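You operate a simulated robot arm through the tools that you are given. There is no shell and no other tool.

You run a simulated robot arm. Do the job below in one go: nothing can be reset, and whatever is moved stays where it is left.

## Task
Fold the flaps and tape the carton shut with the blue strip.
Fine: lay the strip along the seam, roll it down, push the roller back, then turn the black knob to FREE.

The check looks at the end state, three seconds after you hand in, the way a careful person would. Anything else that was tipped, shoved, dropped, spilled or broken makes it a failure. Flat cloth is picked up by pressing the open fingertips on it (5 to 10 N) and closing them slowly along it; thin cloth reads only 2 to 8 mm in the jaws.

## Robot
A 6-joint arm with a fingered hand, fixed in place. Base frame: the origin is at the foot of the arm, x ahead of it, y to its left, z up; the work surface is at about z = 0.78. Units: m, rad, N and s.
With the tool pointing down near the work surface it reaches from about 0.32 to 0.74 m from the base axis. Its first joint turns from -2.007 to 2.007 rad. Payload 4 kg.
The tool frame sits at the grasp point between the pads (the TCP): z along the fingers, y along the line on which they close. The tips reach 0.026 m beyond it. Largest opening 0.132 m; the body of the gripper starts 0.073 m behind the TCP. The gripper is a hand of 4 fingers: y runs from the thumb to the fingers, the wrist lies at [0, 0, -0.239] in the tool frame, and closing takes about 1.5 s.
Orientation is told as [roll, pitch, yaw] about the base's x, y, z axes, in that order, counted from this pose: with the fingers straight down and closing along the base's y, the tool's x points along the base's -x, its y along +y and its z along -z.

## Interface
- The arm moves only by the tool step_arm. Its argument "deltas" is a list of rows, each an object of numbers (a shift or turn left out is 0, a gripper value left out holds the last): "dx", "dy", "dz": the shift along the base's x, y, z in m; "ax", "ay", "az": the turn, a rotation vector about the base's x, y, z in rad. In form: [{"dx": .., "dy": .., "dz": .., "ax": .., "ay": .., "az": ..}, ...]. A call has 1 to 20 rows; each row is the pose to reach, as a shift and turn from the pose commanded when the call began. "jaw" is the closure, from 0 (fully open) to 1 (shut), set as the call begins (left out, the last holds). Each row takes 0.2 s and may step no farther than 0.05 m and 0.15 rad from the row before; otherwise, or with a gripper value out of range, the whole call is refused. A pose out of reach is approached as far as the arm can. The call stops where the force on the tool passes 60 N (or 10 N more than at its start, if that is more) or the arm is blocked; 0.2 s more then pass. The fingers move at their own pace (about 0.153 m/s each) and stop on an object; they squeeze with about 32 N. The grip force told is the motor's: it shows also when the fingers shut on nothing. Time passes only in rows, and 0.2 s behind the last, so rows that repeat a pose let the fingers close. It gives the time, the measured TCP pose, the force on the tool (base axes), the opening and the grip force at its end, in the units of the frame above (readings bear some noise), with the torque about the TCP (base axes, N m) and any sound that the robot's microphone picked up.
- Cameras (640 x 400 px; columns grow to the right, rows downward): "scene" is fixed at [0.4015, 0.6503, 1.6532]; the picture's right is [-1.00, 0.04, 0.00], its down [0.04, 0.95, -0.32] and it looks along [-0.01, -0.32, -0.95] (base axes); focal length 263 px, centre (320, 200). "wrist" rides on the gripper at [0.068, 0.002, -0.097] in the tool frame; the picture's right is [-0.03, 1.00, 0.00], its down [-0.82, -0.02, -0.58] and it looks along [-0.58, -0.01, 0.82] (tool axes); focal length 270 px, centre (320, 200). There is no depth. A picture from a camera that has moved, and an enlarged one, comes with that camera's place and axes in the base frame and with its lens.
- capture(camera): a new picture of that camera. It takes no simulated time.
- move_column(by): slides the trunk up (or, below 0, down) by that many m; the arm rides with it, the base frame stays. It gives what a move gives, with no picture.
- set_fingers(finger1, finger2, finger3, thumb_bend): sets how far each is bent, from 0 (flat) to 1 (curled in); at 0.3 the hand is open as for a grip, at 0.7 the pads meet at the TCP. One left out holds its place. A second passes; each finger stops where it meets its share of the squeeze, and holds until it gets a number again. A gripper value or a shape takes the hand back. It gives what a move gives, with no picture; readings hold the bend of each and the force on the fingers (four entries, about 0 where the hand has none), thumb and palm.
- hand_shape(shape): the hand has 4 fingers and takes this shape, open, in about a second: jaw (thumb against the fingers, like two jaws); tri (thumb and two fingers); tip (a fingertip pinch); poke (one finger out to press); point (the index stretched); flat (the hand flat); cup (the hand cupped); fist (a fist). The gripper value then closes the fingers along that shape, each until it touches; the sizes above hold for jaw. It gives what a move gives, with no picture.
- zoom(camera, box): a new picture of the part [left, top, right, bottom] of that camera's present view, enlarged. It takes no simulated time.
- sign_off(): hands the job in; it is judged then, once.

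Places have to be worked out from the pictures, the camera data and where the tool is seen. Open the gripper and draw the arm clear of the work before you hand the job in, unless the task says otherwise.

The tools are called by a JSON object that holds its "op" and its "data". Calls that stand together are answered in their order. step_arm: Moves the arm, as the interface text tells. Its arguments: {"type":"object","properties":{"deltas":{"type":"array"},"jaw":{"type":"number"}},"required":["deltas"]} The other tools are called the same way: move_column (by) slides the trunk up or down; hand_shape (shape) gives the hand a shape; set_fingers (finger1, finger2, finger3, thumb_bend) moves the fingers one by one; capture (camera) takes a picture; zoom (camera, box) takes an enlarged picture of a part of a camera's view; sign_off () hands the job in.

At the start:

```text
clock: 0.0
tool_pos: [0.2006, 0.3571, 1.2883]
ee_rot: [0.001, 0.0, 0.0]
force: [0.4, -0.4, 0.7]
torque: [0.0, 0.04, 0.01]
finger_gap: 0.1317
finger_force: 0.0
shape: jaw
bend: [0.3, 0.3, 0.3, 0.3]
finger forces: [0.0, 0.1, 0.1, 0.0, 0.0, 0.1]
trunk travel left (down, up): [-0.925, 0.065]
```

scene: 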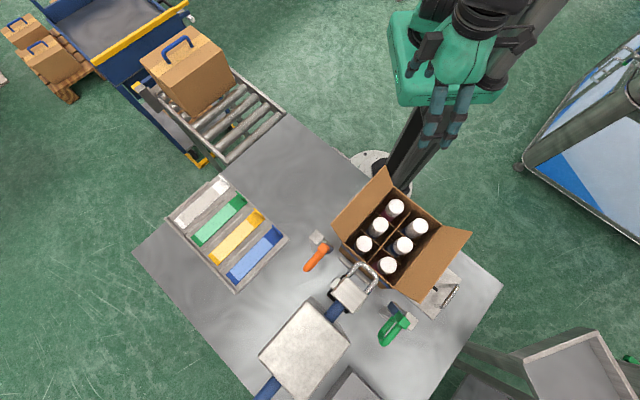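
wrist: 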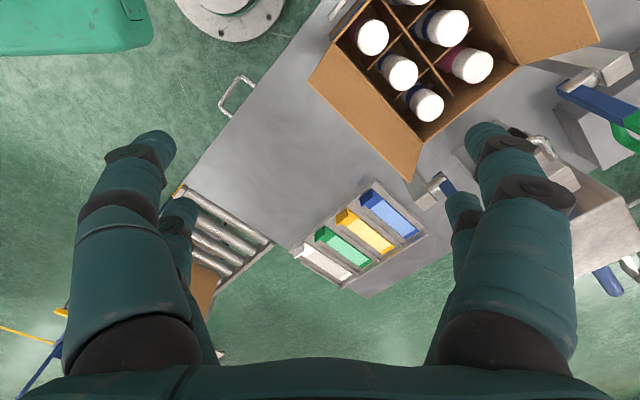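

The scene shows a carton with open flaps and bottles, a tray of strips (white, green, yellow, blue), a roller/press mechanism, and orange and green handles. I'll zoom in on each part before moving.

{"op": "zoom", "data": {"camera": "scene", "box": [320, 160, 500, 310]}}

{"op": "zoom", "data": {"camera": "scene", "box": [240, 240, 440, 400]}}

{"op": "zoom", "data": {"camera": "scene", "box": [140, 160, 320, 300]}}

{"op": "zoom", "data": {"camera": "wrist", "box": [290, 0, 640, 300]}}

```text
2.67 times, centred on (410, 235) of scene
camera zoom: at [0.4015, 0.6503, 1.6532], right [-1.0, 0.04, 0.0], down [0.04, 0.95, -0.32], along [-0.01, -0.32, -0.95], focal length 701 px, centre (80, 107)
```

zoom: 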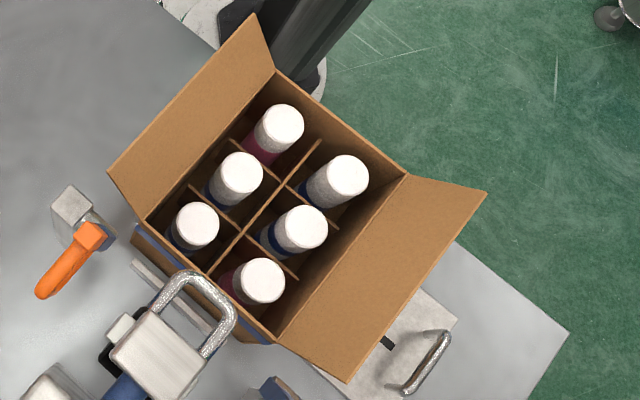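

```text
2.50 times, centred on (340, 320) of scene
camera zoom: at [0.4015, 0.6503, 1.6532], right [-1.0, 0.04, 0.0], down [0.04, 0.95, -0.32], along [-0.01, -0.32, -0.95], focal length 657 px, centre (270, -100)
```

zoom: 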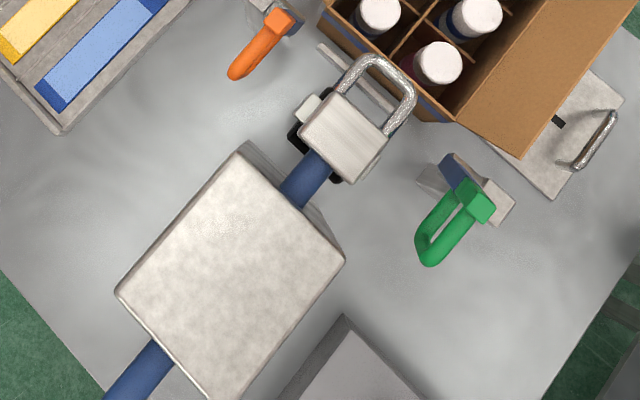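

```text
2.86 times, centred on (230, 230) of scene
camera zoom: at [0.4015, 0.6503, 1.6532], right [-1.0, 0.04, 0.0], down [0.04, 0.95, -0.32], along [-0.01, -0.32, -0.95], focal length 751 px, centre (577, 114)
```

zoom: 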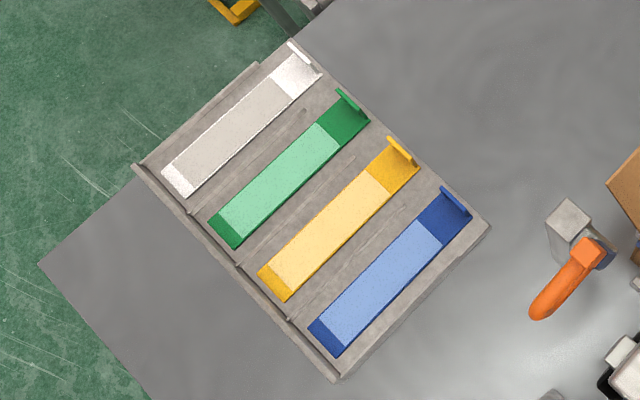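

```text
1.33 times, centred on (465, 150) of wrist
camera zoom: at [0.1314, 0.3579, 1.3841], right [0.03, 1.0, 0.0], down [0.82, -0.02, 0.58], along [0.58, -0.01, -0.82], focal length 360 px, centre (127, 267)
```

zoom: 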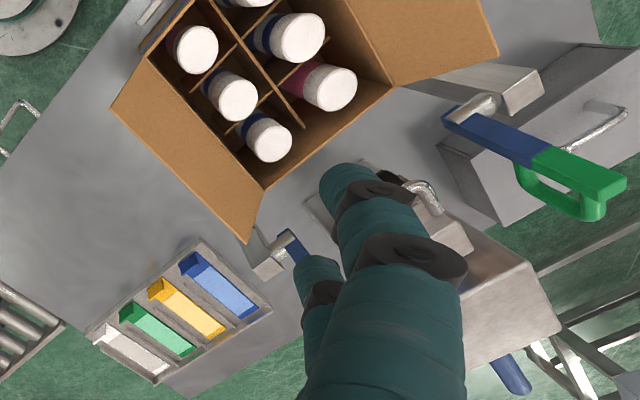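

Next I'll zoom tighter on the mechanism, the black parts and the two coloured handles to identify the knob and the roller.

{"op": "zoom", "data": {"camera": "scene", "box": [325, 250, 385, 320]}}

{"op": "zoom", "data": {"camera": "scene", "box": [400, 250, 480, 320]}}

{"op": "zoom", "data": {"camera": "scene", "box": [365, 290, 445, 360]}}

{"op": "zoom", "data": {"camera": "scene", "box": [290, 220, 370, 290]}}

{"op": "zoom", "data": {"camera": "scene", "box": [240, 330, 400, 400]}}

{"op": "zoom", "data": {"camera": "scene", "box": [440, 300, 640, 400]}}

```text
5.71 times, centred on (355, 285) of scene
camera zoom: at [0.4015, 0.6503, 1.6532], right [-1.0, 0.04, 0.0], down [0.04, 0.95, -0.32], along [-0.01, -0.32, -0.95], focal length 1502 px, centre (120, -286)
```

zoom: 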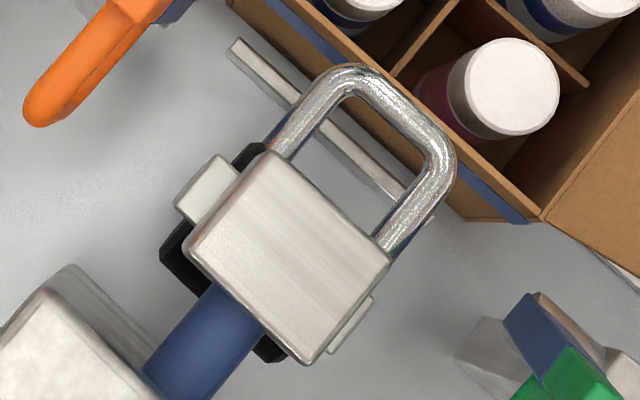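

```text
5.71 times, centred on (440, 285) of scene
camera zoom: at [0.4015, 0.6503, 1.6532], right [-1.0, 0.04, 0.0], down [0.04, 0.95, -0.32], along [-0.01, -0.32, -0.95], focal length 1502 px, centre (-366, -286)
```

zoom: 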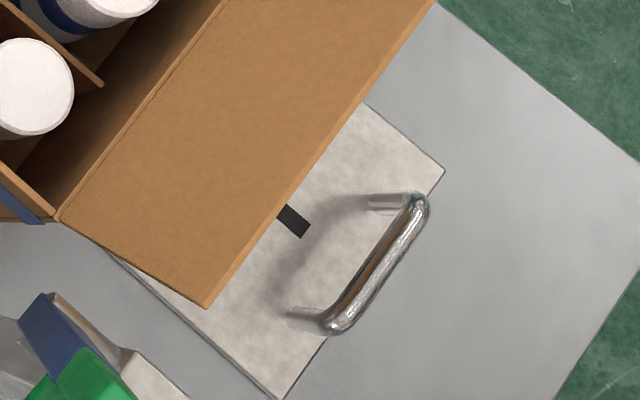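

```text
5.71 times, centred on (405, 325) of scene
camera zoom: at [0.4015, 0.6503, 1.6532], right [-1.0, 0.04, 0.0], down [0.04, 0.95, -0.32], along [-0.01, -0.32, -0.95], focal length 1502 px, centre (-166, -514)
```

zoom: 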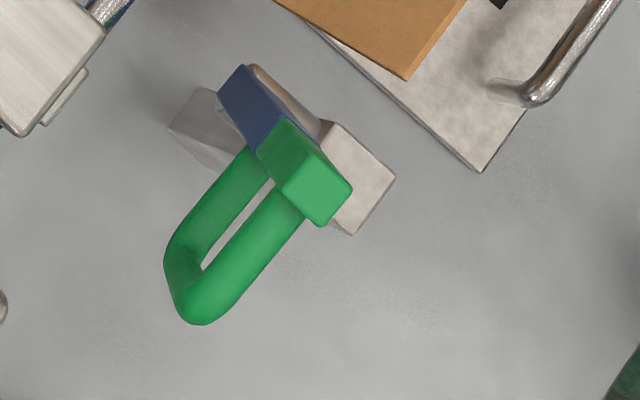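

```text
5.71 times, centred on (330, 255) of scene
camera zoom: at [0.4015, 0.6503, 1.6532], right [-1.0, 0.04, 0.0], down [0.04, 0.95, -0.32], along [-0.01, -0.32, -0.95], focal length 1502 px, centre (263, -114)
```

zoom: 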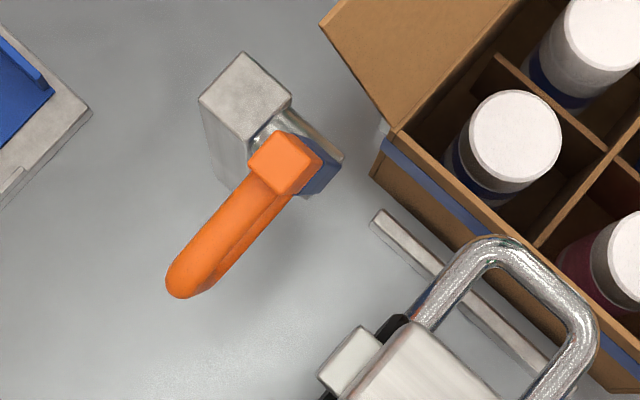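

```text
4.00 times, centred on (320, 365) of scene
camera zoom: at [0.4015, 0.6503, 1.6532], right [-1.0, 0.04, 0.0], down [0.04, 0.95, -0.32], along [-0.01, -0.32, -0.95], focal length 1051 px, centre (320, -460)
```

zoom: 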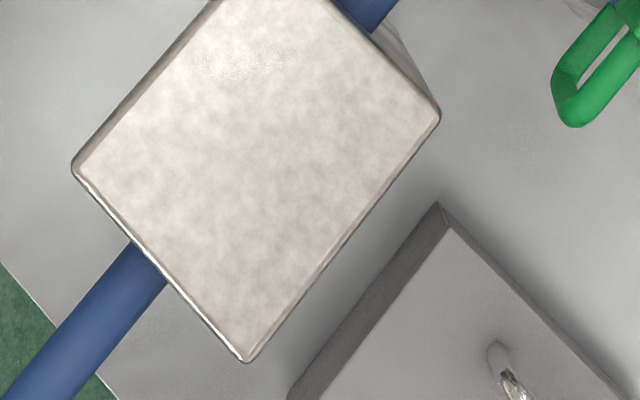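

```text
3.20 times, centred on (540, 350) of scene
camera zoom: at [0.4015, 0.6503, 1.6532], right [-1.0, 0.04, 0.0], down [0.04, 0.95, -0.32], along [-0.01, -0.32, -0.95], focal length 841 px, centre (-384, -280)
```

zoom: 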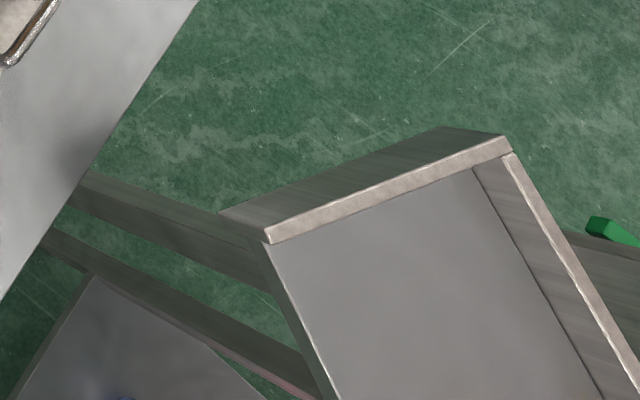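

The carton is about 0.17 × 0.22 m, centred near (0.19, 0.52), with its long axis (the seam) at 45°. The roller head seems to slide along that axis from the +x+y side. I'll turn the wrist camera along the seam direction to look for the knob and read the labels.

{"op": "step_arm", "data": {"deltas": [{"az": 0.13}, {"az": 0.26}, {"az": 0.39}, {"az": 0.52}, {"az": 0.65}, {"az": 0.785}, {"az": 0.785}]}}

{"op": "capture", "data": {"camera": "wrist"}}

```text
clock: 1.6
tool_pos: [0.2011, 0.356, 1.2864]
ee_rot: [-0.001, 0.0, 0.786]
force: [-0.8, 0.9, -0.3]
torque: [0.0, 0.0, 0.04]
finger_gap: 0.1318
finger_force: 0.1
shape: jaw
bend: [0.3, 0.3, 0.3, 0.3]
finger forces: [0.1, 0.0, 0.1, 0.1, 0.0, 0.1]
trunk travel left (down, up): [-0.925, 0.065]
```

```text
taken
camera wrist: at [0.1508, 0.3084, 1.3839], right [-0.69, 0.72, 0.0], down [0.59, 0.56, 0.58], along [0.42, 0.4, -0.82], focal length 270 px, centre (320, 200)
```

wrist: 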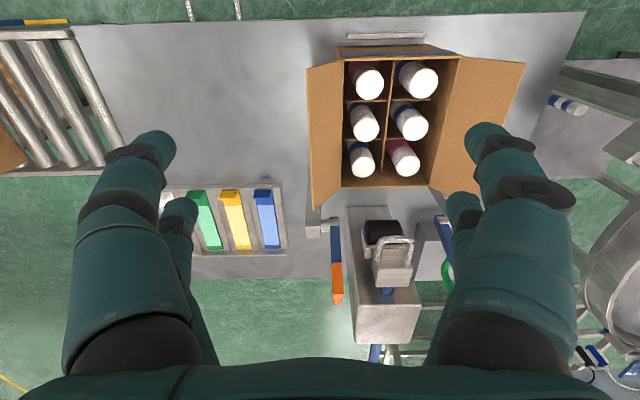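

In this view I can see the black roller beneath the handle head. I'll zoom in on it and on the plate beside the carton.

{"op": "zoom", "data": {"camera": "wrist", "box": [310, 180, 470, 360]}}

{"op": "zoom", "data": {"camera": "wrist", "box": [300, 20, 540, 210]}}

{"op": "zoom", "data": {"camera": "wrist", "box": [160, 170, 350, 310]}}

{"op": "zoom", "data": {"camera": "wrist", "box": [520, 50, 640, 400]}}

```text
2.22 times, centred on (390, 270) of wrist
camera zoom: at [0.1508, 0.3084, 1.3839], right [-0.69, 0.72, 0.0], down [0.59, 0.56, 0.58], along [0.42, 0.4, -0.82], focal length 601 px, centre (164, 44)
```

zoom: 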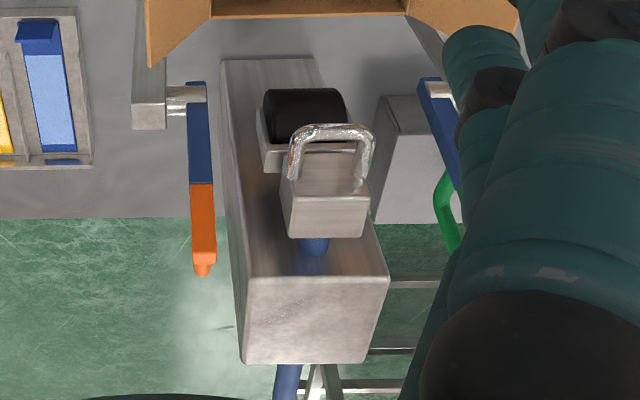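

```text
2.11 times, centred on (420, 115) of wrist
camera zoom: at [0.1508, 0.3084, 1.3839], right [-0.69, 0.72, 0.0], down [0.59, 0.56, 0.58], along [0.42, 0.4, -0.82], focal length 569 px, centre (110, 379)
```

zoom: 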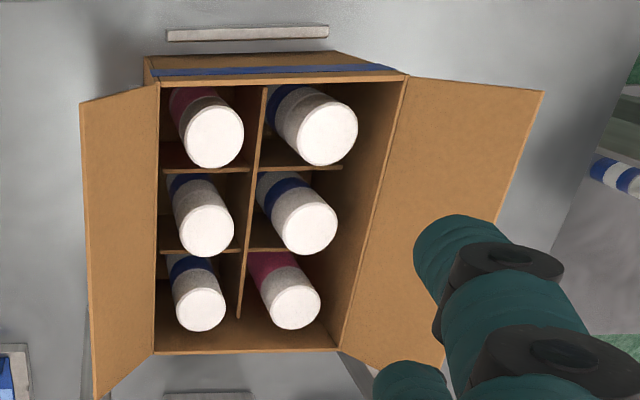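

```text
2.86 times, centred on (255, 240) of wrist
camera zoom: at [0.1508, 0.3084, 1.3839], right [-0.69, 0.72, 0.0], down [0.59, 0.56, 0.58], along [0.42, 0.4, -0.82], focal length 772 px, centre (506, 86)
```

zoom: 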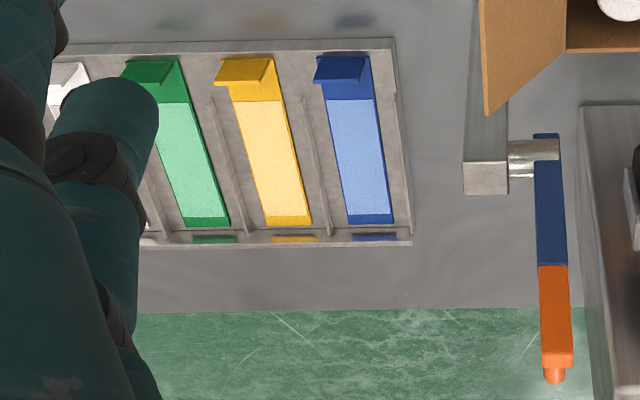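

```text
1.14 times, centred on (580, 225) of wrist
camera zoom: at [0.1508, 0.3084, 1.3839], right [-0.69, 0.72, 0.0], down [0.59, 0.56, 0.58], along [0.42, 0.4, -0.82], focal length 309 px, centre (23, 171)
```

zoom: 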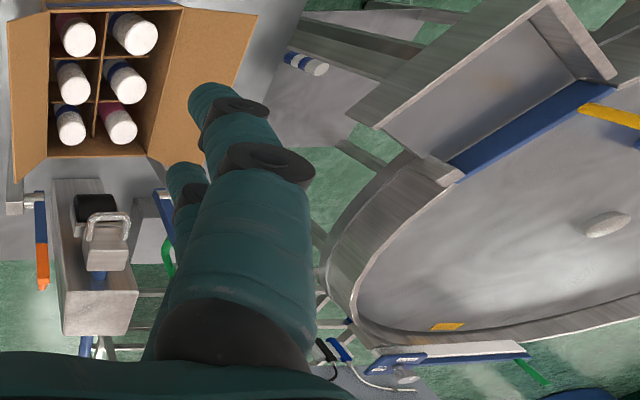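

The black cylinder is the roller. The blue strip has a grip tab at its end nearer the robot. To see under the far flap and examine the plate with the black bar, I'll move above the −x+y side and look back.

{"op": "step_arm", "data": {"deltas": [{"dx": -0.02, "dy": 0.02, "az": -0.13}, {"dx": -0.04, "dy": 0.04, "az": -0.26}, {"dx": -0.06, "dy": 0.06, "az": -0.39}, {"dx": -0.08, "dy": 0.08, "az": -0.52}, {"dx": -0.1, "dy": 0.1, "az": -0.65}, {"dx": -0.12, "dy": 0.12, "az": -0.78}, {"dx": -0.14, "dy": 0.14, "az": -0.91}, {"dx": -0.16, "dy": 0.16, "az": -1.04}, {"dx": -0.18, "dy": 0.18, "az": -1.17}, {"dx": -0.2, "dy": 0.2, "az": -1.3}, {"dx": -0.22, "dy": 0.22, "az": -1.43}, {"dx": -0.24, "dy": 0.24, "az": -1.57}, {"dx": -0.24, "dy": 0.24, "az": -1.57}]}}

{"op": "capture", "data": {"camera": "wrist"}}

```text
clock: 4.4
tool_pos: [-0.0398, 0.595, 1.2889]
ee_rot: [-0.001, 0.0, -0.786]
force: [-0.6, -0.1, -0.2]
torque: [-0.02, 0.02, -0.01]
finger_gap: 0.132
finger_force: 0.1
shape: jaw
bend: [0.3, 0.3, 0.3, 0.3]
finger forces: [0.0, 0.1, 0.1, 0.0, 0.1, 0.1]
trunk travel left (down, up): [-0.925, 0.065]
```

```text
taken
camera wrist: at [-0.0869, 0.6446, 1.3849], right [0.73, 0.69, 0.0], down [0.56, -0.59, 0.58], along [0.4, -0.42, -0.82], focal length 270 px, centre (320, 200)
```

wrist: 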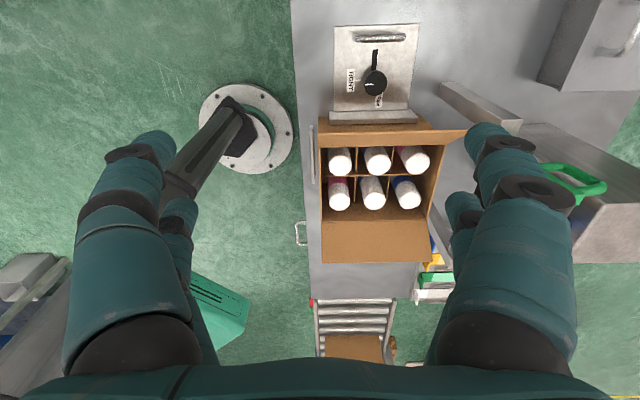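

The plate carries a black knob with labels. I'll zoom in to read it.

{"op": "zoom", "data": {"camera": "wrist", "box": [320, 15, 430, 130]}}

{"op": "zoom", "data": {"camera": "wrist", "box": [420, 60, 640, 300]}}

{"op": "zoom", "data": {"camera": "wrist", "box": [300, 90, 480, 290]}}

```text
3.48 times, centred on (375, 72) of wrist
camera zoom: at [-0.0869, 0.6446, 1.3849], right [0.73, 0.69, 0.0], down [0.56, -0.59, 0.58], along [0.4, -0.42, -0.82], focal length 940 px, centre (129, 644)
```

zoom: 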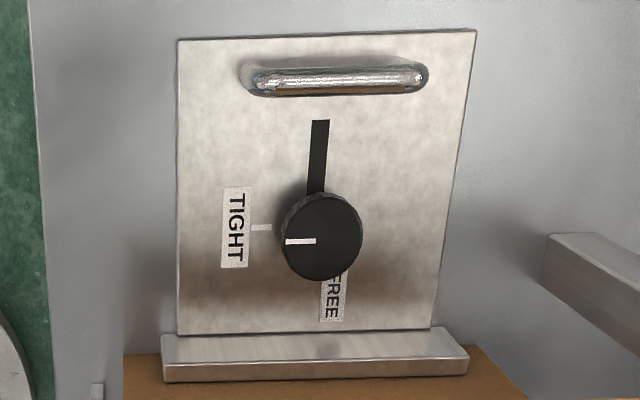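

```text
1.67 times, centred on (530, 180) of wrist
camera zoom: at [-0.0869, 0.6446, 1.3849], right [0.73, 0.69, 0.0], down [0.56, -0.59, 0.58], along [0.4, -0.42, -0.82], focal length 450 px, centre (-30, 233)
```

zoom: 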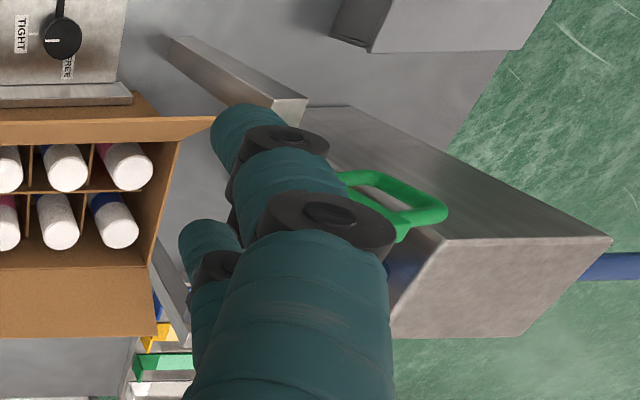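

```text
2.00 times, centred on (390, 190) of wrist
camera zoom: at [-0.0869, 0.6446, 1.3849], right [0.73, 0.69, 0.0], down [0.56, -0.59, 0.58], along [0.4, -0.42, -0.82], focal length 541 px, centre (180, 220)
```

zoom: 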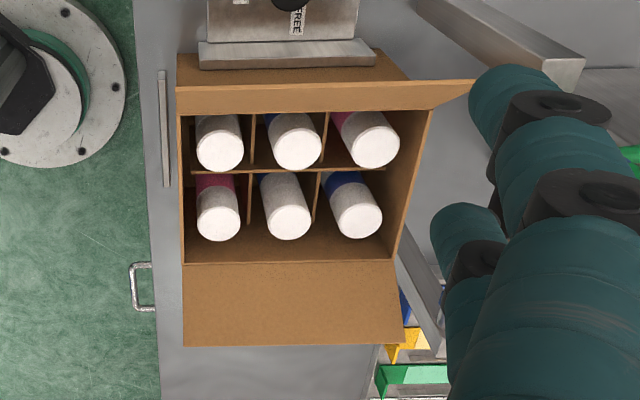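

The knob's pointer is at TIGHT, toward (−1,−1), and FREE lies toward (+1,−1). So it needs about +90° about z, at roughly (0.075, 0.633). Next I'll get another viewpoint on the two coloured levers and the roller head.

{"op": "step_arm", "data": {"deltas": [{"dx": 0.015, "dy": -0.015, "az": 0.13}, {"dx": 0.03, "dy": -0.03, "az": 0.26}, {"dx": 0.05, "dy": -0.05, "az": 0.39}, {"dx": 0.07, "dy": -0.07, "az": 0.52}, {"dx": 0.09, "dy": -0.09, "az": 0.65}, {"dx": 0.11, "dy": -0.11, "az": 0.78}, {"dx": 0.13, "dy": -0.12, "az": 0.91}, {"dx": 0.15, "dy": -0.13, "az": 1.04}, {"dx": 0.17, "dy": -0.14, "az": 1.17}, {"dx": 0.19, "dy": -0.15, "az": 1.3}, {"dx": 0.21, "dy": -0.165, "az": 1.43}, {"dx": 0.23, "dy": -0.18, "az": 1.57}, {"dx": 0.25, "dy": -0.195, "az": 1.7}, {"dx": 0.27, "dy": -0.205, "az": 1.83}, {"dx": 0.29, "dy": -0.215, "az": 1.96}, {"dx": 0.29, "dy": -0.215, "az": 1.96}]}}

{"op": "capture", "data": {"camera": "wrist"}}

```text
clock: 7.8
tool_pos: [0.2482, 0.3813, 1.2874]
ee_rot: [0.001, 0.0, 1.176]
force: [0.8, 0.5, 0.3]
torque: [0.0, 0.02, 0.01]
finger_gap: 0.1318
finger_force: 0.1
shape: jaw
bend: [0.3, 0.3, 0.3, 0.3]
finger forces: [0.0, 0.0, 0.1, 0.0, 0.0, 0.0]
trunk travel left (down, up): [-0.925, 0.065]
```

```text
taken
camera wrist: at [0.2204, 0.3192, 1.3843], right [-0.91, 0.41, 0.0], down [0.33, 0.75, 0.58], along [0.24, 0.53, -0.82], focal length 270 px, centre (320, 200)
```

wrist: 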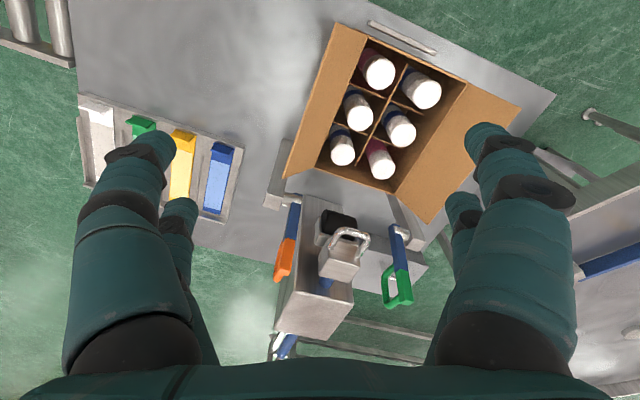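

{"op": "zoom", "data": {"camera": "wrist", "box": [250, 170, 440, 350]}}

{"op": "zoom", "data": {"camera": "wrist", "box": [270, 10, 530, 230]}}

```text
2.22 times, centred on (345, 260) of wrist
camera zoom: at [0.2204, 0.3192, 1.3843], right [-0.91, 0.41, 0.0], down [0.33, 0.75, 0.58], along [0.24, 0.53, -0.82], focal length 601 px, centre (264, 67)
```

zoom: 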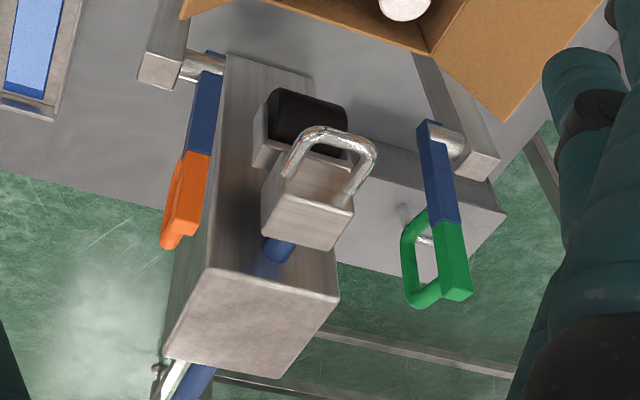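

```text
1.82 times, centred on (400, 120) of wrist
camera zoom: at [0.2204, 0.3192, 1.3843], right [-0.91, 0.41, 0.0], down [0.33, 0.75, 0.58], along [0.24, 0.53, -0.82], focal length 491 px, centre (174, 346)
```

zoom: 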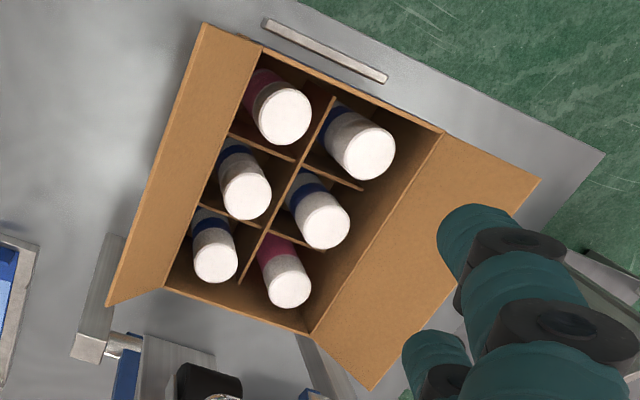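

Triangulation puts the carton rim at z ≈ 0.934 and the flaps open at about 54°. Both arms stand upright, with pivots near z ≈ 0.98 and w ≈ ±0.096. I'll move in over the carton, looking along the seam, to see how the arms relate to the flaps.

{"op": "step_arm", "data": {"deltas": [{"dx": 0.01, "dy": 0.01, "az": -0.1}, {"dx": 0.015, "dy": 0.03, "az": -0.2}, {"dx": 0.02, "dy": 0.05, "az": -0.3}, {"dx": 0.02, "dy": 0.06, "az": -0.39}, {"dx": 0.02, "dy": 0.06, "az": -0.39}]}}

{"op": "capture", "data": {"camera": "wrist"}}

{"op": "zoom", "data": {"camera": "wrist", "box": [200, 180, 460, 370]}}

```text
clock: 9.0
tool_pos: [0.2713, 0.4417, 1.2876]
ee_rot: [0.0, -0.001, 0.784]
force: [-0.3, -0.4, -0.1]
torque: [0.04, 0.03, 0.0]
finger_gap: 0.1321
finger_force: 0.1
shape: jaw
bend: [0.3, 0.3, 0.3, 0.3]
finger forces: [0.0, 0.0, 0.0, 0.1, 0.0, 0.1]
trunk travel left (down, up): [-0.925, 0.065]
```

```text
taken
camera wrist: at [0.2195, 0.395, 1.3844], right [-0.69, 0.73, 0.0], down [0.59, 0.56, 0.58], along [0.42, 0.4, -0.82], focal length 270 px, centre (320, 200)
```

wrist: 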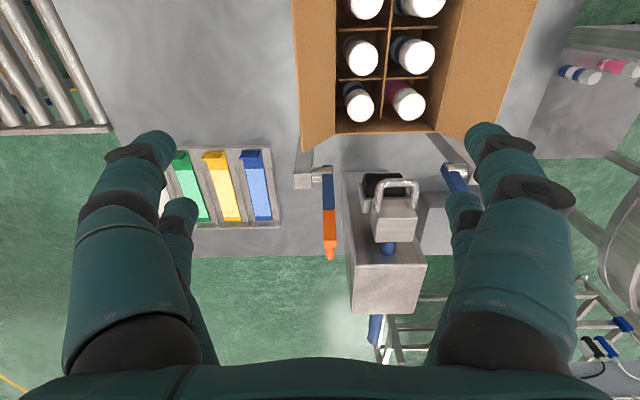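

```text
2.11 times, centred on (330, 275) of wrist
camera zoom: at [0.2195, 0.395, 1.3844], right [-0.69, 0.73, 0.0], down [0.59, 0.56, 0.58], along [0.42, 0.4, -0.82], focal length 569 px, centre (299, 42)
```

zoom: 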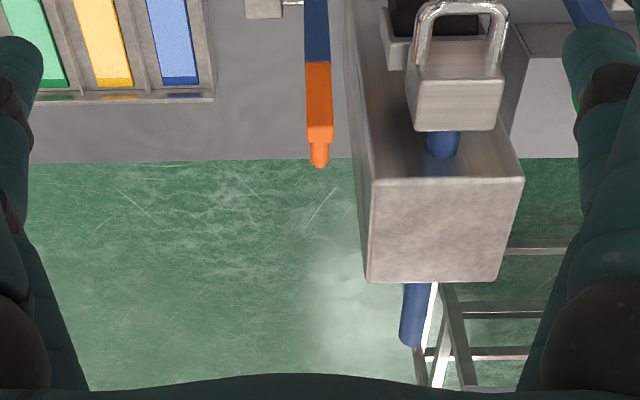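

The arms sit just outside the carton walls and the roller handle is a horizontal loop at about (0.29, 0.616, 1.056). I'll start with the flaps: close the hand, go outside the robot-side flap, and lower so the tips sit just under its upper edge.

{"op": "step_arm", "data": {"deltas": [{"dx": 0.022, "dy": -0.022}, {"dx": 0.044, "dy": -0.044}, {"dx": 0.067, "dy": -0.067}, {"dx": 0.067, "dy": -0.067, "dz": -0.045}, {"dx": 0.067, "dy": -0.067, "dz": -0.09}, {"dx": 0.067, "dy": -0.067, "dz": -0.135}, {"dx": 0.067, "dy": -0.067, "dz": -0.18}, {"dx": 0.067, "dy": -0.067, "dz": -0.225}, {"dx": 0.067, "dy": -0.067, "dz": -0.25}, {"dx": 0.067, "dy": -0.067, "dz": -0.27}, {"dx": 0.067, "dy": -0.067, "dz": -0.27}], "jaw": 1}}

{"op": "capture", "data": {"camera": "scene"}}

{"op": "capture", "data": {"camera": "wrist"}}

```text
clock: 11.4
tool_pos: [0.3379, 0.3744, 1.0172]
ee_rot: [0.0, 0.0, 0.786]
force: [-0.1, 0.3, 0.4]
torque: [0.01, 0.03, -0.01]
finger_gap: 0.0002
finger_force: 31.7
shape: jaw
bend: [0.62, 0.63, 0.63, 0.7]
finger forces: [0.1, 0.0, 0.0, 0.0, 0.0, 0.0]
trunk travel left (down, up): [-0.925, 0.065]
```

```text
taken
```

scene: 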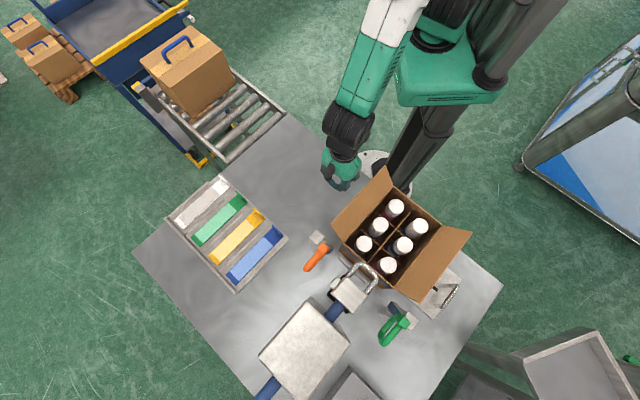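

```text
taken
camera wrist: at [0.2875, 0.3274, 1.1149], right [-0.69, 0.72, 0.0], down [0.59, 0.56, 0.58], along [0.42, 0.4, -0.82], focal length 270 px, centre (320, 200)
```

wrist: 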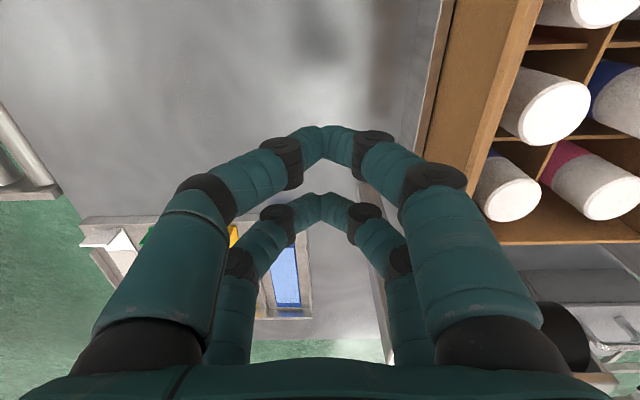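

The hand is outside the flap with its tips at z ≈ 0.99. I'll sweep it toward the carton to rotate the flap upright.

{"op": "step_arm", "data": {"deltas": [{"dx": -0.014, "dy": 0.014}, {"dx": -0.028, "dy": 0.028}, {"dx": -0.038, "dy": 0.038}, {"dx": -0.046, "dy": 0.046}, {"dx": -0.054, "dy": 0.054}, {"dx": -0.062, "dy": 0.062}, {"dx": -0.068, "dy": 0.068}, {"dx": -0.068, "dy": 0.068}]}}

{"op": "capture", "data": {"camera": "scene"}}

{"op": "capture", "data": {"camera": "wrist"}}

```text
clock: 12.4
tool_pos: [0.2973, 0.4199, 1.0191]
ee_rot: [-0.002, -0.006, 0.786]
force: [0.4, -0.8, -1.3]
torque: [-0.06, -0.02, -0.01]
finger_gap: 0.0001
finger_force: 31.9
shape: jaw
bend: [0.63, 0.64, 0.61, 0.7]
finger forces: [0.1, 0.0, 0.0, 0.1, 0.0, 0.1]
trunk travel left (down, up): [-0.925, 0.065]
stopped in row 4: the force on the tool passed its limit at 63 N (the readings are from after the stop); the commanded pose is now the measured one
```

```text
taken
```

scene: 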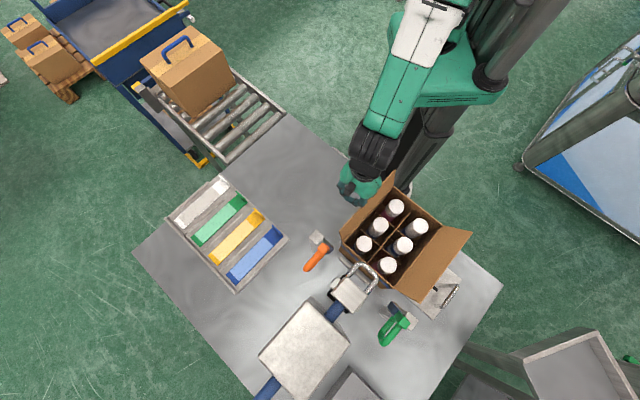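

```text
taken
camera wrist: at [0.2468, 0.3728, 1.1155], right [-0.69, 0.72, 0.0], down [0.59, 0.56, 0.58], along [0.42, 0.4, -0.81], focal length 270 px, centre (320, 200)
```

wrist: 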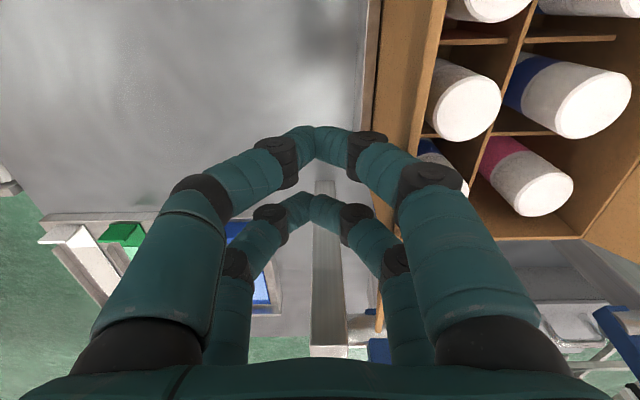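

The contact bumped the flap to roughly vertical and the move stopped on the force limit. I'll zoom in to see the flap's current angle before going on more slowly.

{"op": "zoom", "data": {"camera": "scene", "box": [320, 150, 480, 310]}}

{"op": "zoom", "data": {"camera": "wrist", "box": [300, 0, 640, 260]}}

```text
2.50 times, centred on (400, 230) of scene
camera zoom: at [0.4015, 0.6503, 1.6532], right [-1.0, 0.04, 0.0], down [0.04, 0.95, -0.32], along [-0.01, -0.32, -0.95], focal length 657 px, centre (120, 125)
```

zoom: 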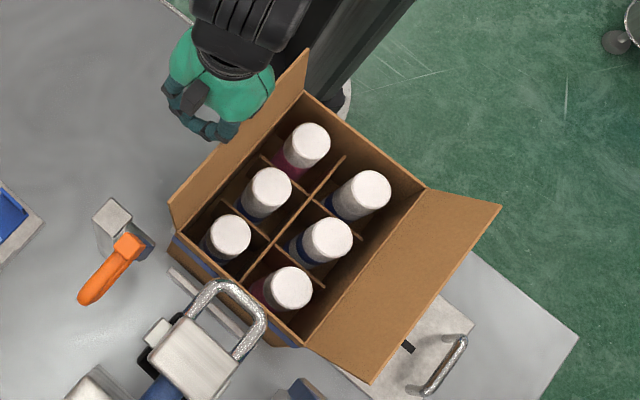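

```text
1.54 times, centred on (470, 130) of wrist
camera zoom: at [0.2468, 0.3728, 1.1155], right [-0.69, 0.72, 0.0], down [0.59, 0.56, 0.58], along [0.42, 0.4, -0.81], focal length 416 px, centre (89, 308)
```

zoom: 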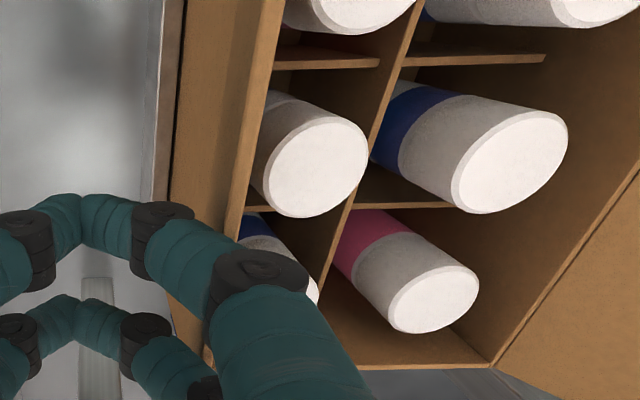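

The carton hasn't shifted and the flap is at about 73°. I'll keep sweeping inward slowly.

{"op": "step_arm", "data": {"deltas": [{"dx": -0.003, "dy": 0.003}, {"dx": -0.006, "dy": 0.006}, {"dx": -0.009, "dy": 0.009}, {"dx": -0.012, "dy": 0.012}, {"dx": -0.015, "dy": 0.015}, {"dx": -0.018, "dy": 0.018}, {"dx": -0.021, "dy": 0.021}, {"dx": -0.024, "dy": 0.024}, {"dx": -0.027, "dy": 0.027}, {"dx": -0.03, "dy": 0.03}, {"dx": -0.033, "dy": 0.033}, {"dx": -0.036, "dy": 0.036}, {"dx": -0.039, "dy": 0.039}, {"dx": -0.042, "dy": 0.042}, {"dx": -0.045, "dy": 0.045}]}}

{"op": "zoom", "data": {"camera": "scene", "box": [320, 150, 480, 310]}}

{"op": "capture", "data": {"camera": "wrist"}}

```text
clock: 15.6
tool_pos: [0.253, 0.4627, 1.0211]
ee_rot: [0.0, -0.009, 0.786]
force: [0.9, -0.8, 0.3]
torque: [0.01, -0.03, 0.01]
finger_gap: 0.0
finger_force: 31.8
shape: jaw
bend: [0.63, 0.64, 0.61, 0.7]
finger forces: [0.1, 0.0, 0.1, 0.0, 0.1, 0.0]
trunk travel left (down, up): [-0.925, 0.065]
```

```text
2.50 times, centred on (400, 230) of scene
camera zoom: at [0.4015, 0.6503, 1.6532], right [-1.0, 0.04, 0.0], down [0.04, 0.95, -0.32], along [-0.01, -0.32, -0.95], focal length 657 px, centre (120, 125)
```

zoom: 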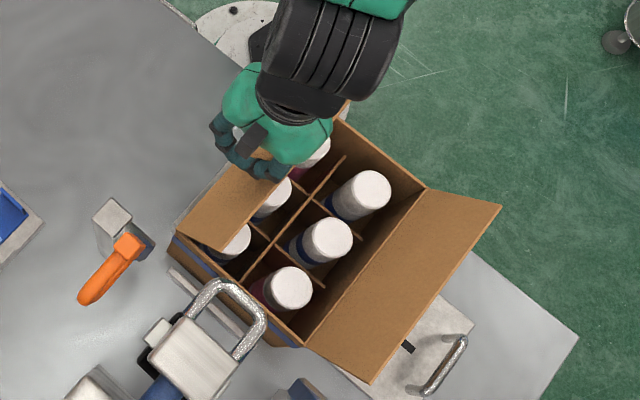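

```text
taken
camera wrist: at [0.2026, 0.4146, 1.1174], right [-0.69, 0.73, 0.0], down [0.59, 0.56, 0.58], along [0.42, 0.4, -0.81], focal length 270 px, centre (320, 200)
```

wrist: 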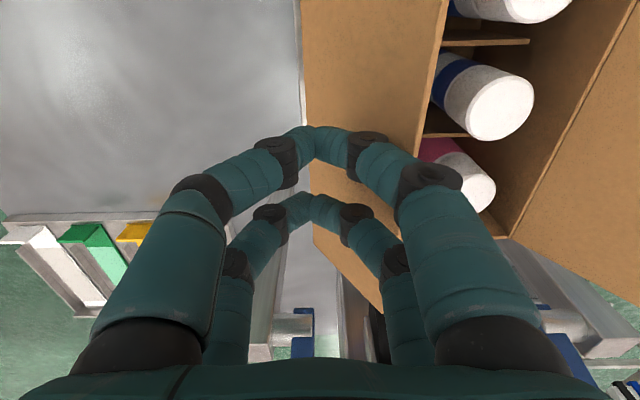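

The flap is now past vertical at about 130°. I'll continue inward and downward to lay it flat.

{"op": "step_arm", "data": {"deltas": [{"dx": -0.004, "dy": 0.004, "dz": -0.004}, {"dx": -0.008, "dy": 0.008, "dz": -0.008}, {"dx": -0.012, "dy": 0.012, "dz": -0.013}, {"dx": -0.016, "dy": 0.016, "dz": -0.018}, {"dx": -0.02, "dy": 0.02, "dz": -0.024}, {"dx": -0.024, "dy": 0.024, "dz": -0.03}, {"dx": -0.028, "dy": 0.028, "dz": -0.036}, {"dx": -0.03, "dy": 0.03, "dz": -0.042}, {"dx": -0.032, "dy": 0.032, "dz": -0.048}, {"dx": -0.032, "dy": 0.032, "dz": -0.052}]}}

{"op": "zoom", "data": {"camera": "scene", "box": [320, 150, 480, 310]}}

{"op": "capture", "data": {"camera": "wrist"}}

```text
clock: 17.8
tool_pos: [0.2217, 0.4945, 0.972]
ee_rot: [0.001, -0.012, 0.783]
force: [2.5, -4.5, 23.5]
torque: [-0.2, -0.22, -0.04]
finger_gap: 0.0
finger_force: 32.4
shape: jaw
bend: [0.63, 0.64, 0.63, 0.7]
finger forces: [0.1, 0.1, 0.0, 0.0, 0.1, 0.1]
trunk travel left (down, up): [-0.925, 0.065]
```

```text
2.50 times, centred on (400, 230) of scene
camera zoom: at [0.4015, 0.6503, 1.6532], right [-1.0, 0.04, 0.0], down [0.04, 0.95, -0.32], along [-0.01, -0.32, -0.95], focal length 657 px, centre (120, 125)
```

zoom: 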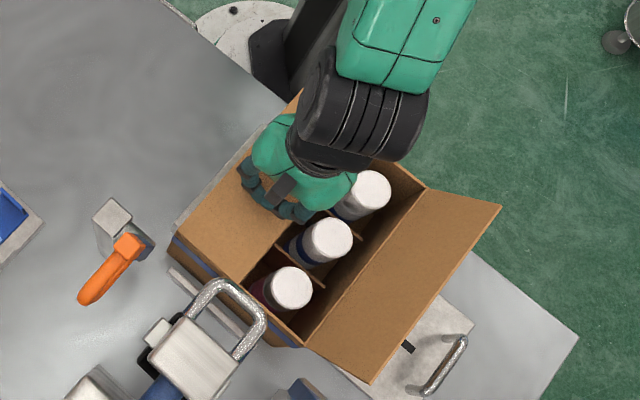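

```text
taken
camera wrist: at [0.1703, 0.4464, 1.0679], right [-0.69, 0.73, 0.0], down [0.59, 0.56, 0.59], along [0.43, 0.41, -0.81], focal length 270 px, centre (320, 200)
```

wrist: 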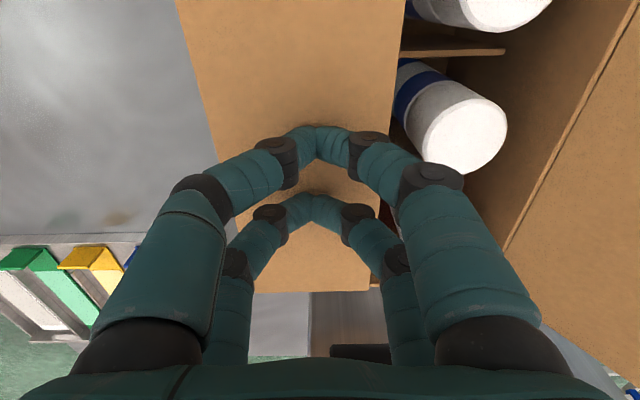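

The flap is lying flat, with about 23 N on it. I'll lift straight up and see whether it stays down.

{"op": "step_arm", "data": {"deltas": [{"dz": 0.01}, {"dz": 0.02}, {"dz": 0.04}, {"dz": 0.07}, {"dz": 0.1}, {"dz": 0.13}, {"dz": 0.13}]}}

{"op": "zoom", "data": {"camera": "scene", "box": [320, 150, 480, 310]}}

{"op": "capture", "data": {"camera": "wrist"}}

```text
clock: 19.4
tool_pos: [0.2223, 0.4946, 1.0988]
ee_rot: [0.001, -0.01, 0.783]
force: [-0.1, -0.5, -0.5]
torque: [0.04, -0.03, -0.01]
finger_gap: 0.0
finger_force: 31.8
shape: jaw
bend: [0.63, 0.64, 0.63, 0.7]
finger forces: [0.0, 0.0, 0.0, 0.0, 0.0, 0.0]
trunk travel left (down, up): [-0.925, 0.065]
```

```text
2.50 times, centred on (400, 230) of scene
camera zoom: at [0.4015, 0.6503, 1.6532], right [-1.0, 0.04, 0.0], down [0.04, 0.95, -0.32], along [-0.01, -0.32, -0.95], focal length 657 px, centre (120, 125)
```

zoom: 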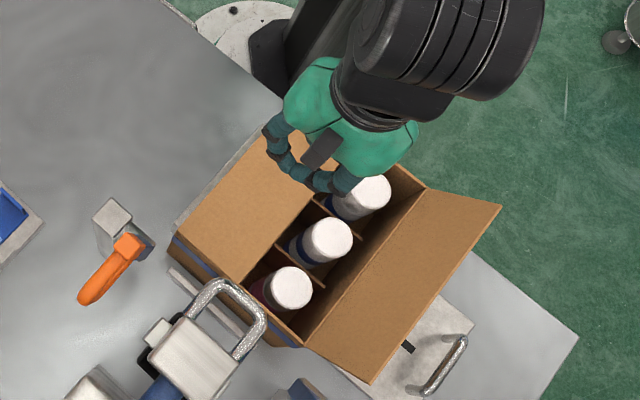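

```text
taken
camera wrist: at [0.1706, 0.4466, 1.1955], right [-0.69, 0.73, 0.0], down [0.59, 0.56, 0.58], along [0.42, 0.4, -0.81], focal length 270 px, centre (320, 200)
```

wrist: 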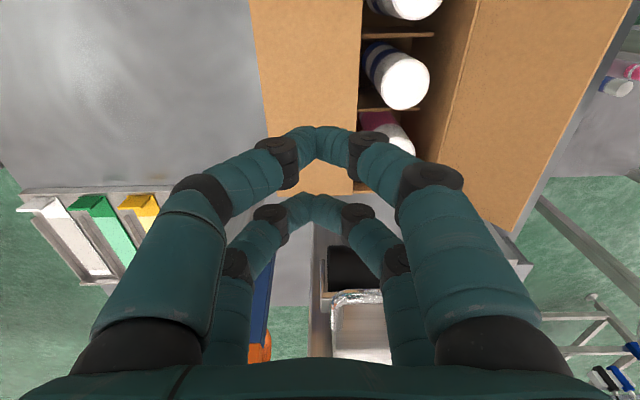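

The first flap stays down. For the second, I'll lift, cross to outside the far flap, and lower there.

{"op": "step_arm", "data": {"deltas": [{"dz": 0.04}, {"dz": 0.08}, {"dx": -0.026, "dy": 0.025, "dz": 0.1}, {"dx": -0.052, "dy": 0.05, "dz": 0.1}, {"dx": -0.078, "dy": 0.075, "dz": 0.1}, {"dx": -0.104, "dy": 0.1, "dz": 0.1}, {"dx": -0.13, "dy": 0.125, "dz": 0.1}, {"dx": -0.156, "dy": 0.15, "dz": 0.1}, {"dx": -0.184, "dy": 0.176, "dz": 0.1}, {"dx": -0.184, "dy": 0.176, "dz": 0.06}, {"dx": -0.184, "dy": 0.176, "dz": 0.02}, {"dx": -0.184, "dy": 0.176, "dz": -0.02}, {"dx": -0.184, "dy": 0.176, "dz": -0.06}, {"dx": -0.184, "dy": 0.176, "dz": -0.083}, {"dx": -0.184, "dy": 0.176, "dz": -0.083}]}}

{"op": "zoom", "data": {"camera": "scene", "box": [320, 150, 480, 310]}}

{"op": "capture", "data": {"camera": "wrist"}}

```text
clock: 22.6
tool_pos: [0.0382, 0.6702, 1.0135]
ee_rot: [0.0, -0.009, 0.781]
force: [0.1, -0.1, -0.1]
torque: [0.04, 0.04, 0.0]
finger_gap: 0.0005
finger_force: 31.7
shape: jaw
bend: [0.63, 0.64, 0.63, 0.7]
finger forces: [0.0, 0.0, 0.0, 0.1, 0.1, 0.1]
out of reach, approached as far as the arm can: row 9
trunk travel left (down, up): [-0.925, 0.065]
```

```text
2.50 times, centred on (400, 230) of scene
camera zoom: at [0.4015, 0.6503, 1.6532], right [-1.0, 0.04, 0.0], down [0.04, 0.95, -0.32], along [-0.01, -0.32, -0.95], focal length 657 px, centre (120, 125)
```

zoom: 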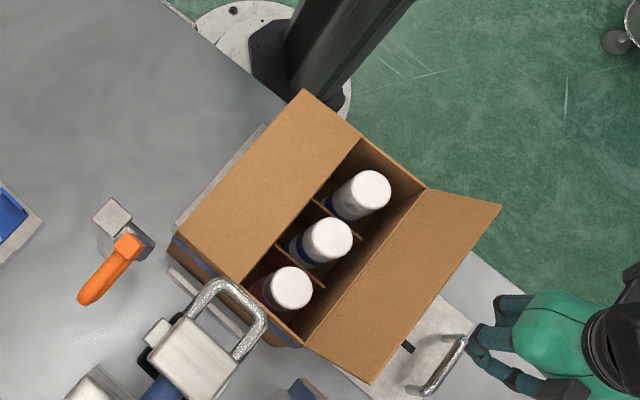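

```text
taken
camera wrist: at [-0.0129, 0.6218, 1.11], right [-0.69, 0.73, 0.0], down [0.59, 0.56, 0.59], along [0.42, 0.4, -0.81], focal length 270 px, centre (320, 200)
```

wrist: 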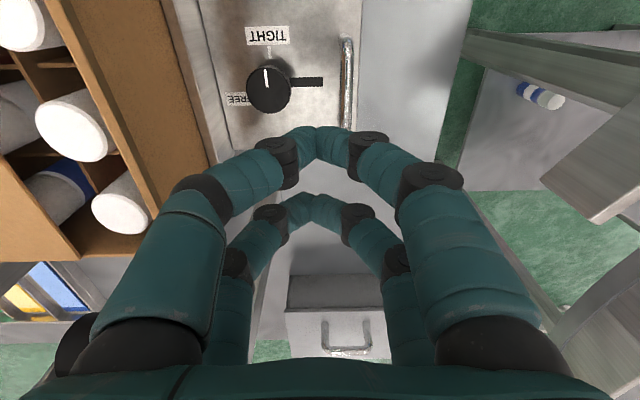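

I'm outside the far flap now. I'll sweep it slowly toward the carton.

{"op": "step_arm", "data": {"deltas": [{"dx": 0.01, "dy": -0.01}, {"dx": 0.02, "dy": -0.02}, {"dx": 0.024, "dy": -0.024}, {"dx": 0.027, "dy": -0.027}, {"dx": 0.03, "dy": -0.03}, {"dx": 0.033, "dy": -0.033}, {"dx": 0.036, "dy": -0.036}, {"dx": 0.039, "dy": -0.039}, {"dx": 0.042, "dy": -0.042}, {"dx": 0.045, "dy": -0.045}, {"dx": 0.048, "dy": -0.048}, {"dx": 0.051, "dy": -0.051}, {"dx": 0.054, "dy": -0.054}, {"dx": 0.057, "dy": -0.057}, {"dx": 0.06, "dy": -0.06}, {"dx": 0.063, "dy": -0.063}, {"dx": 0.066, "dy": -0.066}, {"dx": 0.069, "dy": -0.069}, {"dx": 0.072, "dy": -0.072}, {"dx": 0.075, "dy": -0.075}]}}

{"op": "zoom", "data": {"camera": "scene", "box": [320, 150, 480, 310]}}

{"op": "capture", "data": {"camera": "wrist"}}

```text
clock: 26.8
tool_pos: [0.1119, 0.5964, 1.0164]
ee_rot: [0.0, -0.01, 0.783]
force: [0.6, 0.2, -0.6]
torque: [0.01, 0.0, -0.02]
finger_gap: 0.0001
finger_force: 32.4
shape: jaw
bend: [0.63, 0.64, 0.63, 0.7]
finger forces: [0.0, 0.0, 0.0, 0.1, 0.1, 0.0]
trunk travel left (down, up): [-0.925, 0.065]
```

```text
2.50 times, centred on (400, 230) of scene
camera zoom: at [0.4015, 0.6503, 1.6532], right [-1.0, 0.04, 0.0], down [0.04, 0.95, -0.32], along [-0.01, -0.32, -0.95], focal length 657 px, centre (120, 125)
```

zoom: 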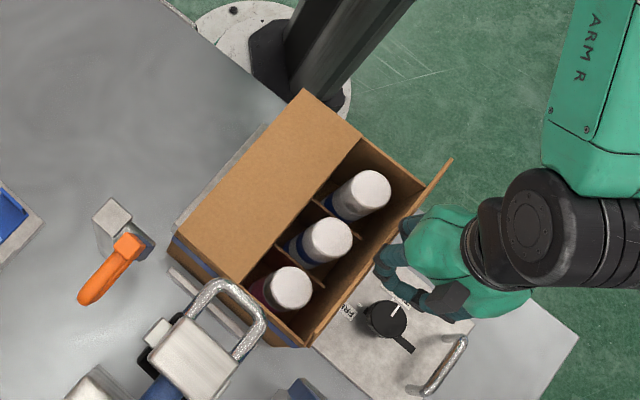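

```text
taken
camera wrist: at [0.0618, 0.548, 1.1128], right [-0.69, 0.73, 0.0], down [0.59, 0.56, 0.58], along [0.42, 0.4, -0.81], focal length 270 px, centre (320, 200)
```

wrist: 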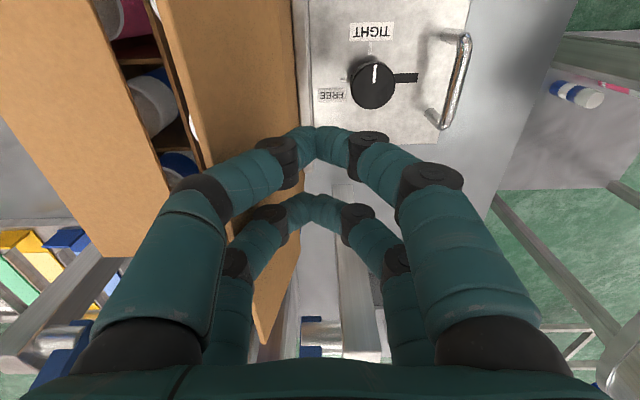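

The far flap is upright now. I'll sweep further in, then move diagonally down to close it.

{"op": "step_arm", "data": {"deltas": [{"dx": 0.003, "dy": -0.003}, {"dx": 0.006, "dy": -0.006}, {"dx": 0.009, "dy": -0.009}, {"dx": 0.012, "dy": -0.012}, {"dx": 0.015, "dy": -0.015}, {"dx": 0.018, "dy": -0.018}, {"dx": 0.021, "dy": -0.021}, {"dx": 0.024, "dy": -0.024}, {"dx": 0.028, "dy": -0.028, "dz": -0.004}, {"dx": 0.032, "dy": -0.032, "dz": -0.008}, {"dx": 0.036, "dy": -0.036, "dz": -0.013}, {"dx": 0.04, "dy": -0.04, "dz": -0.018}, {"dx": 0.044, "dy": -0.044, "dz": -0.024}, {"dx": 0.048, "dy": -0.048, "dz": -0.03}, {"dx": 0.05, "dy": -0.05, "dz": -0.034}, {"dx": 0.051, "dy": -0.051, "dz": -0.038}, {"dx": 0.051, "dy": -0.051, "dz": -0.042}, {"dx": 0.051, "dy": -0.051, "dz": -0.045}]}}

{"op": "zoom", "data": {"camera": "scene", "box": [320, 150, 480, 310]}}

{"op": "capture", "data": {"camera": "wrist"}}

```text
clock: 30.6
tool_pos: [0.1639, 0.5454, 0.9715]
ee_rot: [0.001, -0.01, 0.783]
force: [1.5, -1.4, 8.4]
torque: [-0.05, -0.16, -0.03]
finger_gap: 0.0
finger_force: 32.0
shape: jaw
bend: [0.63, 0.64, 0.63, 0.7]
finger forces: [0.1, 0.0, 0.0, 0.0, 0.0, 0.1]
trunk travel left (down, up): [-0.925, 0.065]
```

```text
2.50 times, centred on (400, 230) of scene
camera zoom: at [0.4015, 0.6503, 1.6532], right [-1.0, 0.04, 0.0], down [0.04, 0.95, -0.32], along [-0.01, -0.32, -0.95], focal length 657 px, centre (120, 125)
```

zoom: 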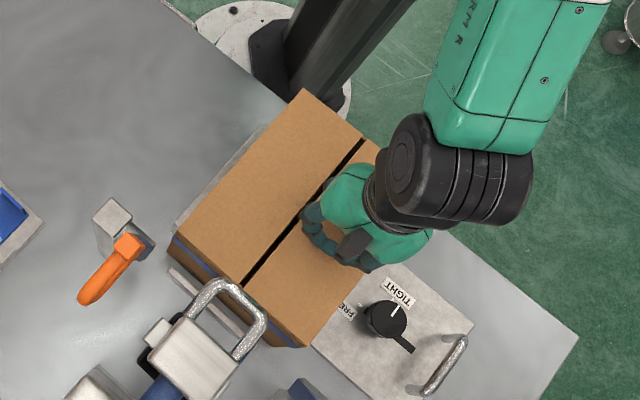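

```text
taken
camera wrist: at [0.1123, 0.4973, 1.0684], right [-0.69, 0.73, 0.0], down [0.59, 0.56, 0.59], along [0.42, 0.4, -0.81], focal length 270 px, centre (320, 200)
```

wrist: 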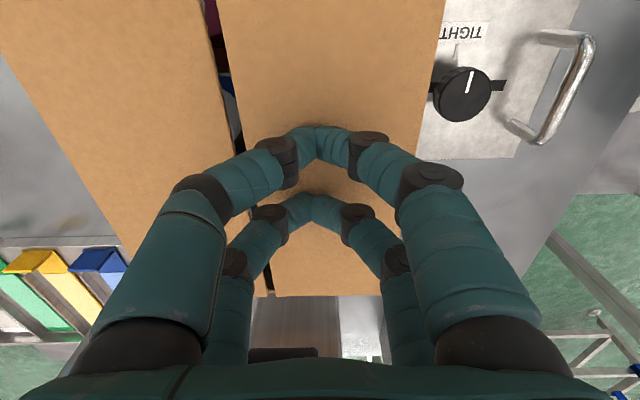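

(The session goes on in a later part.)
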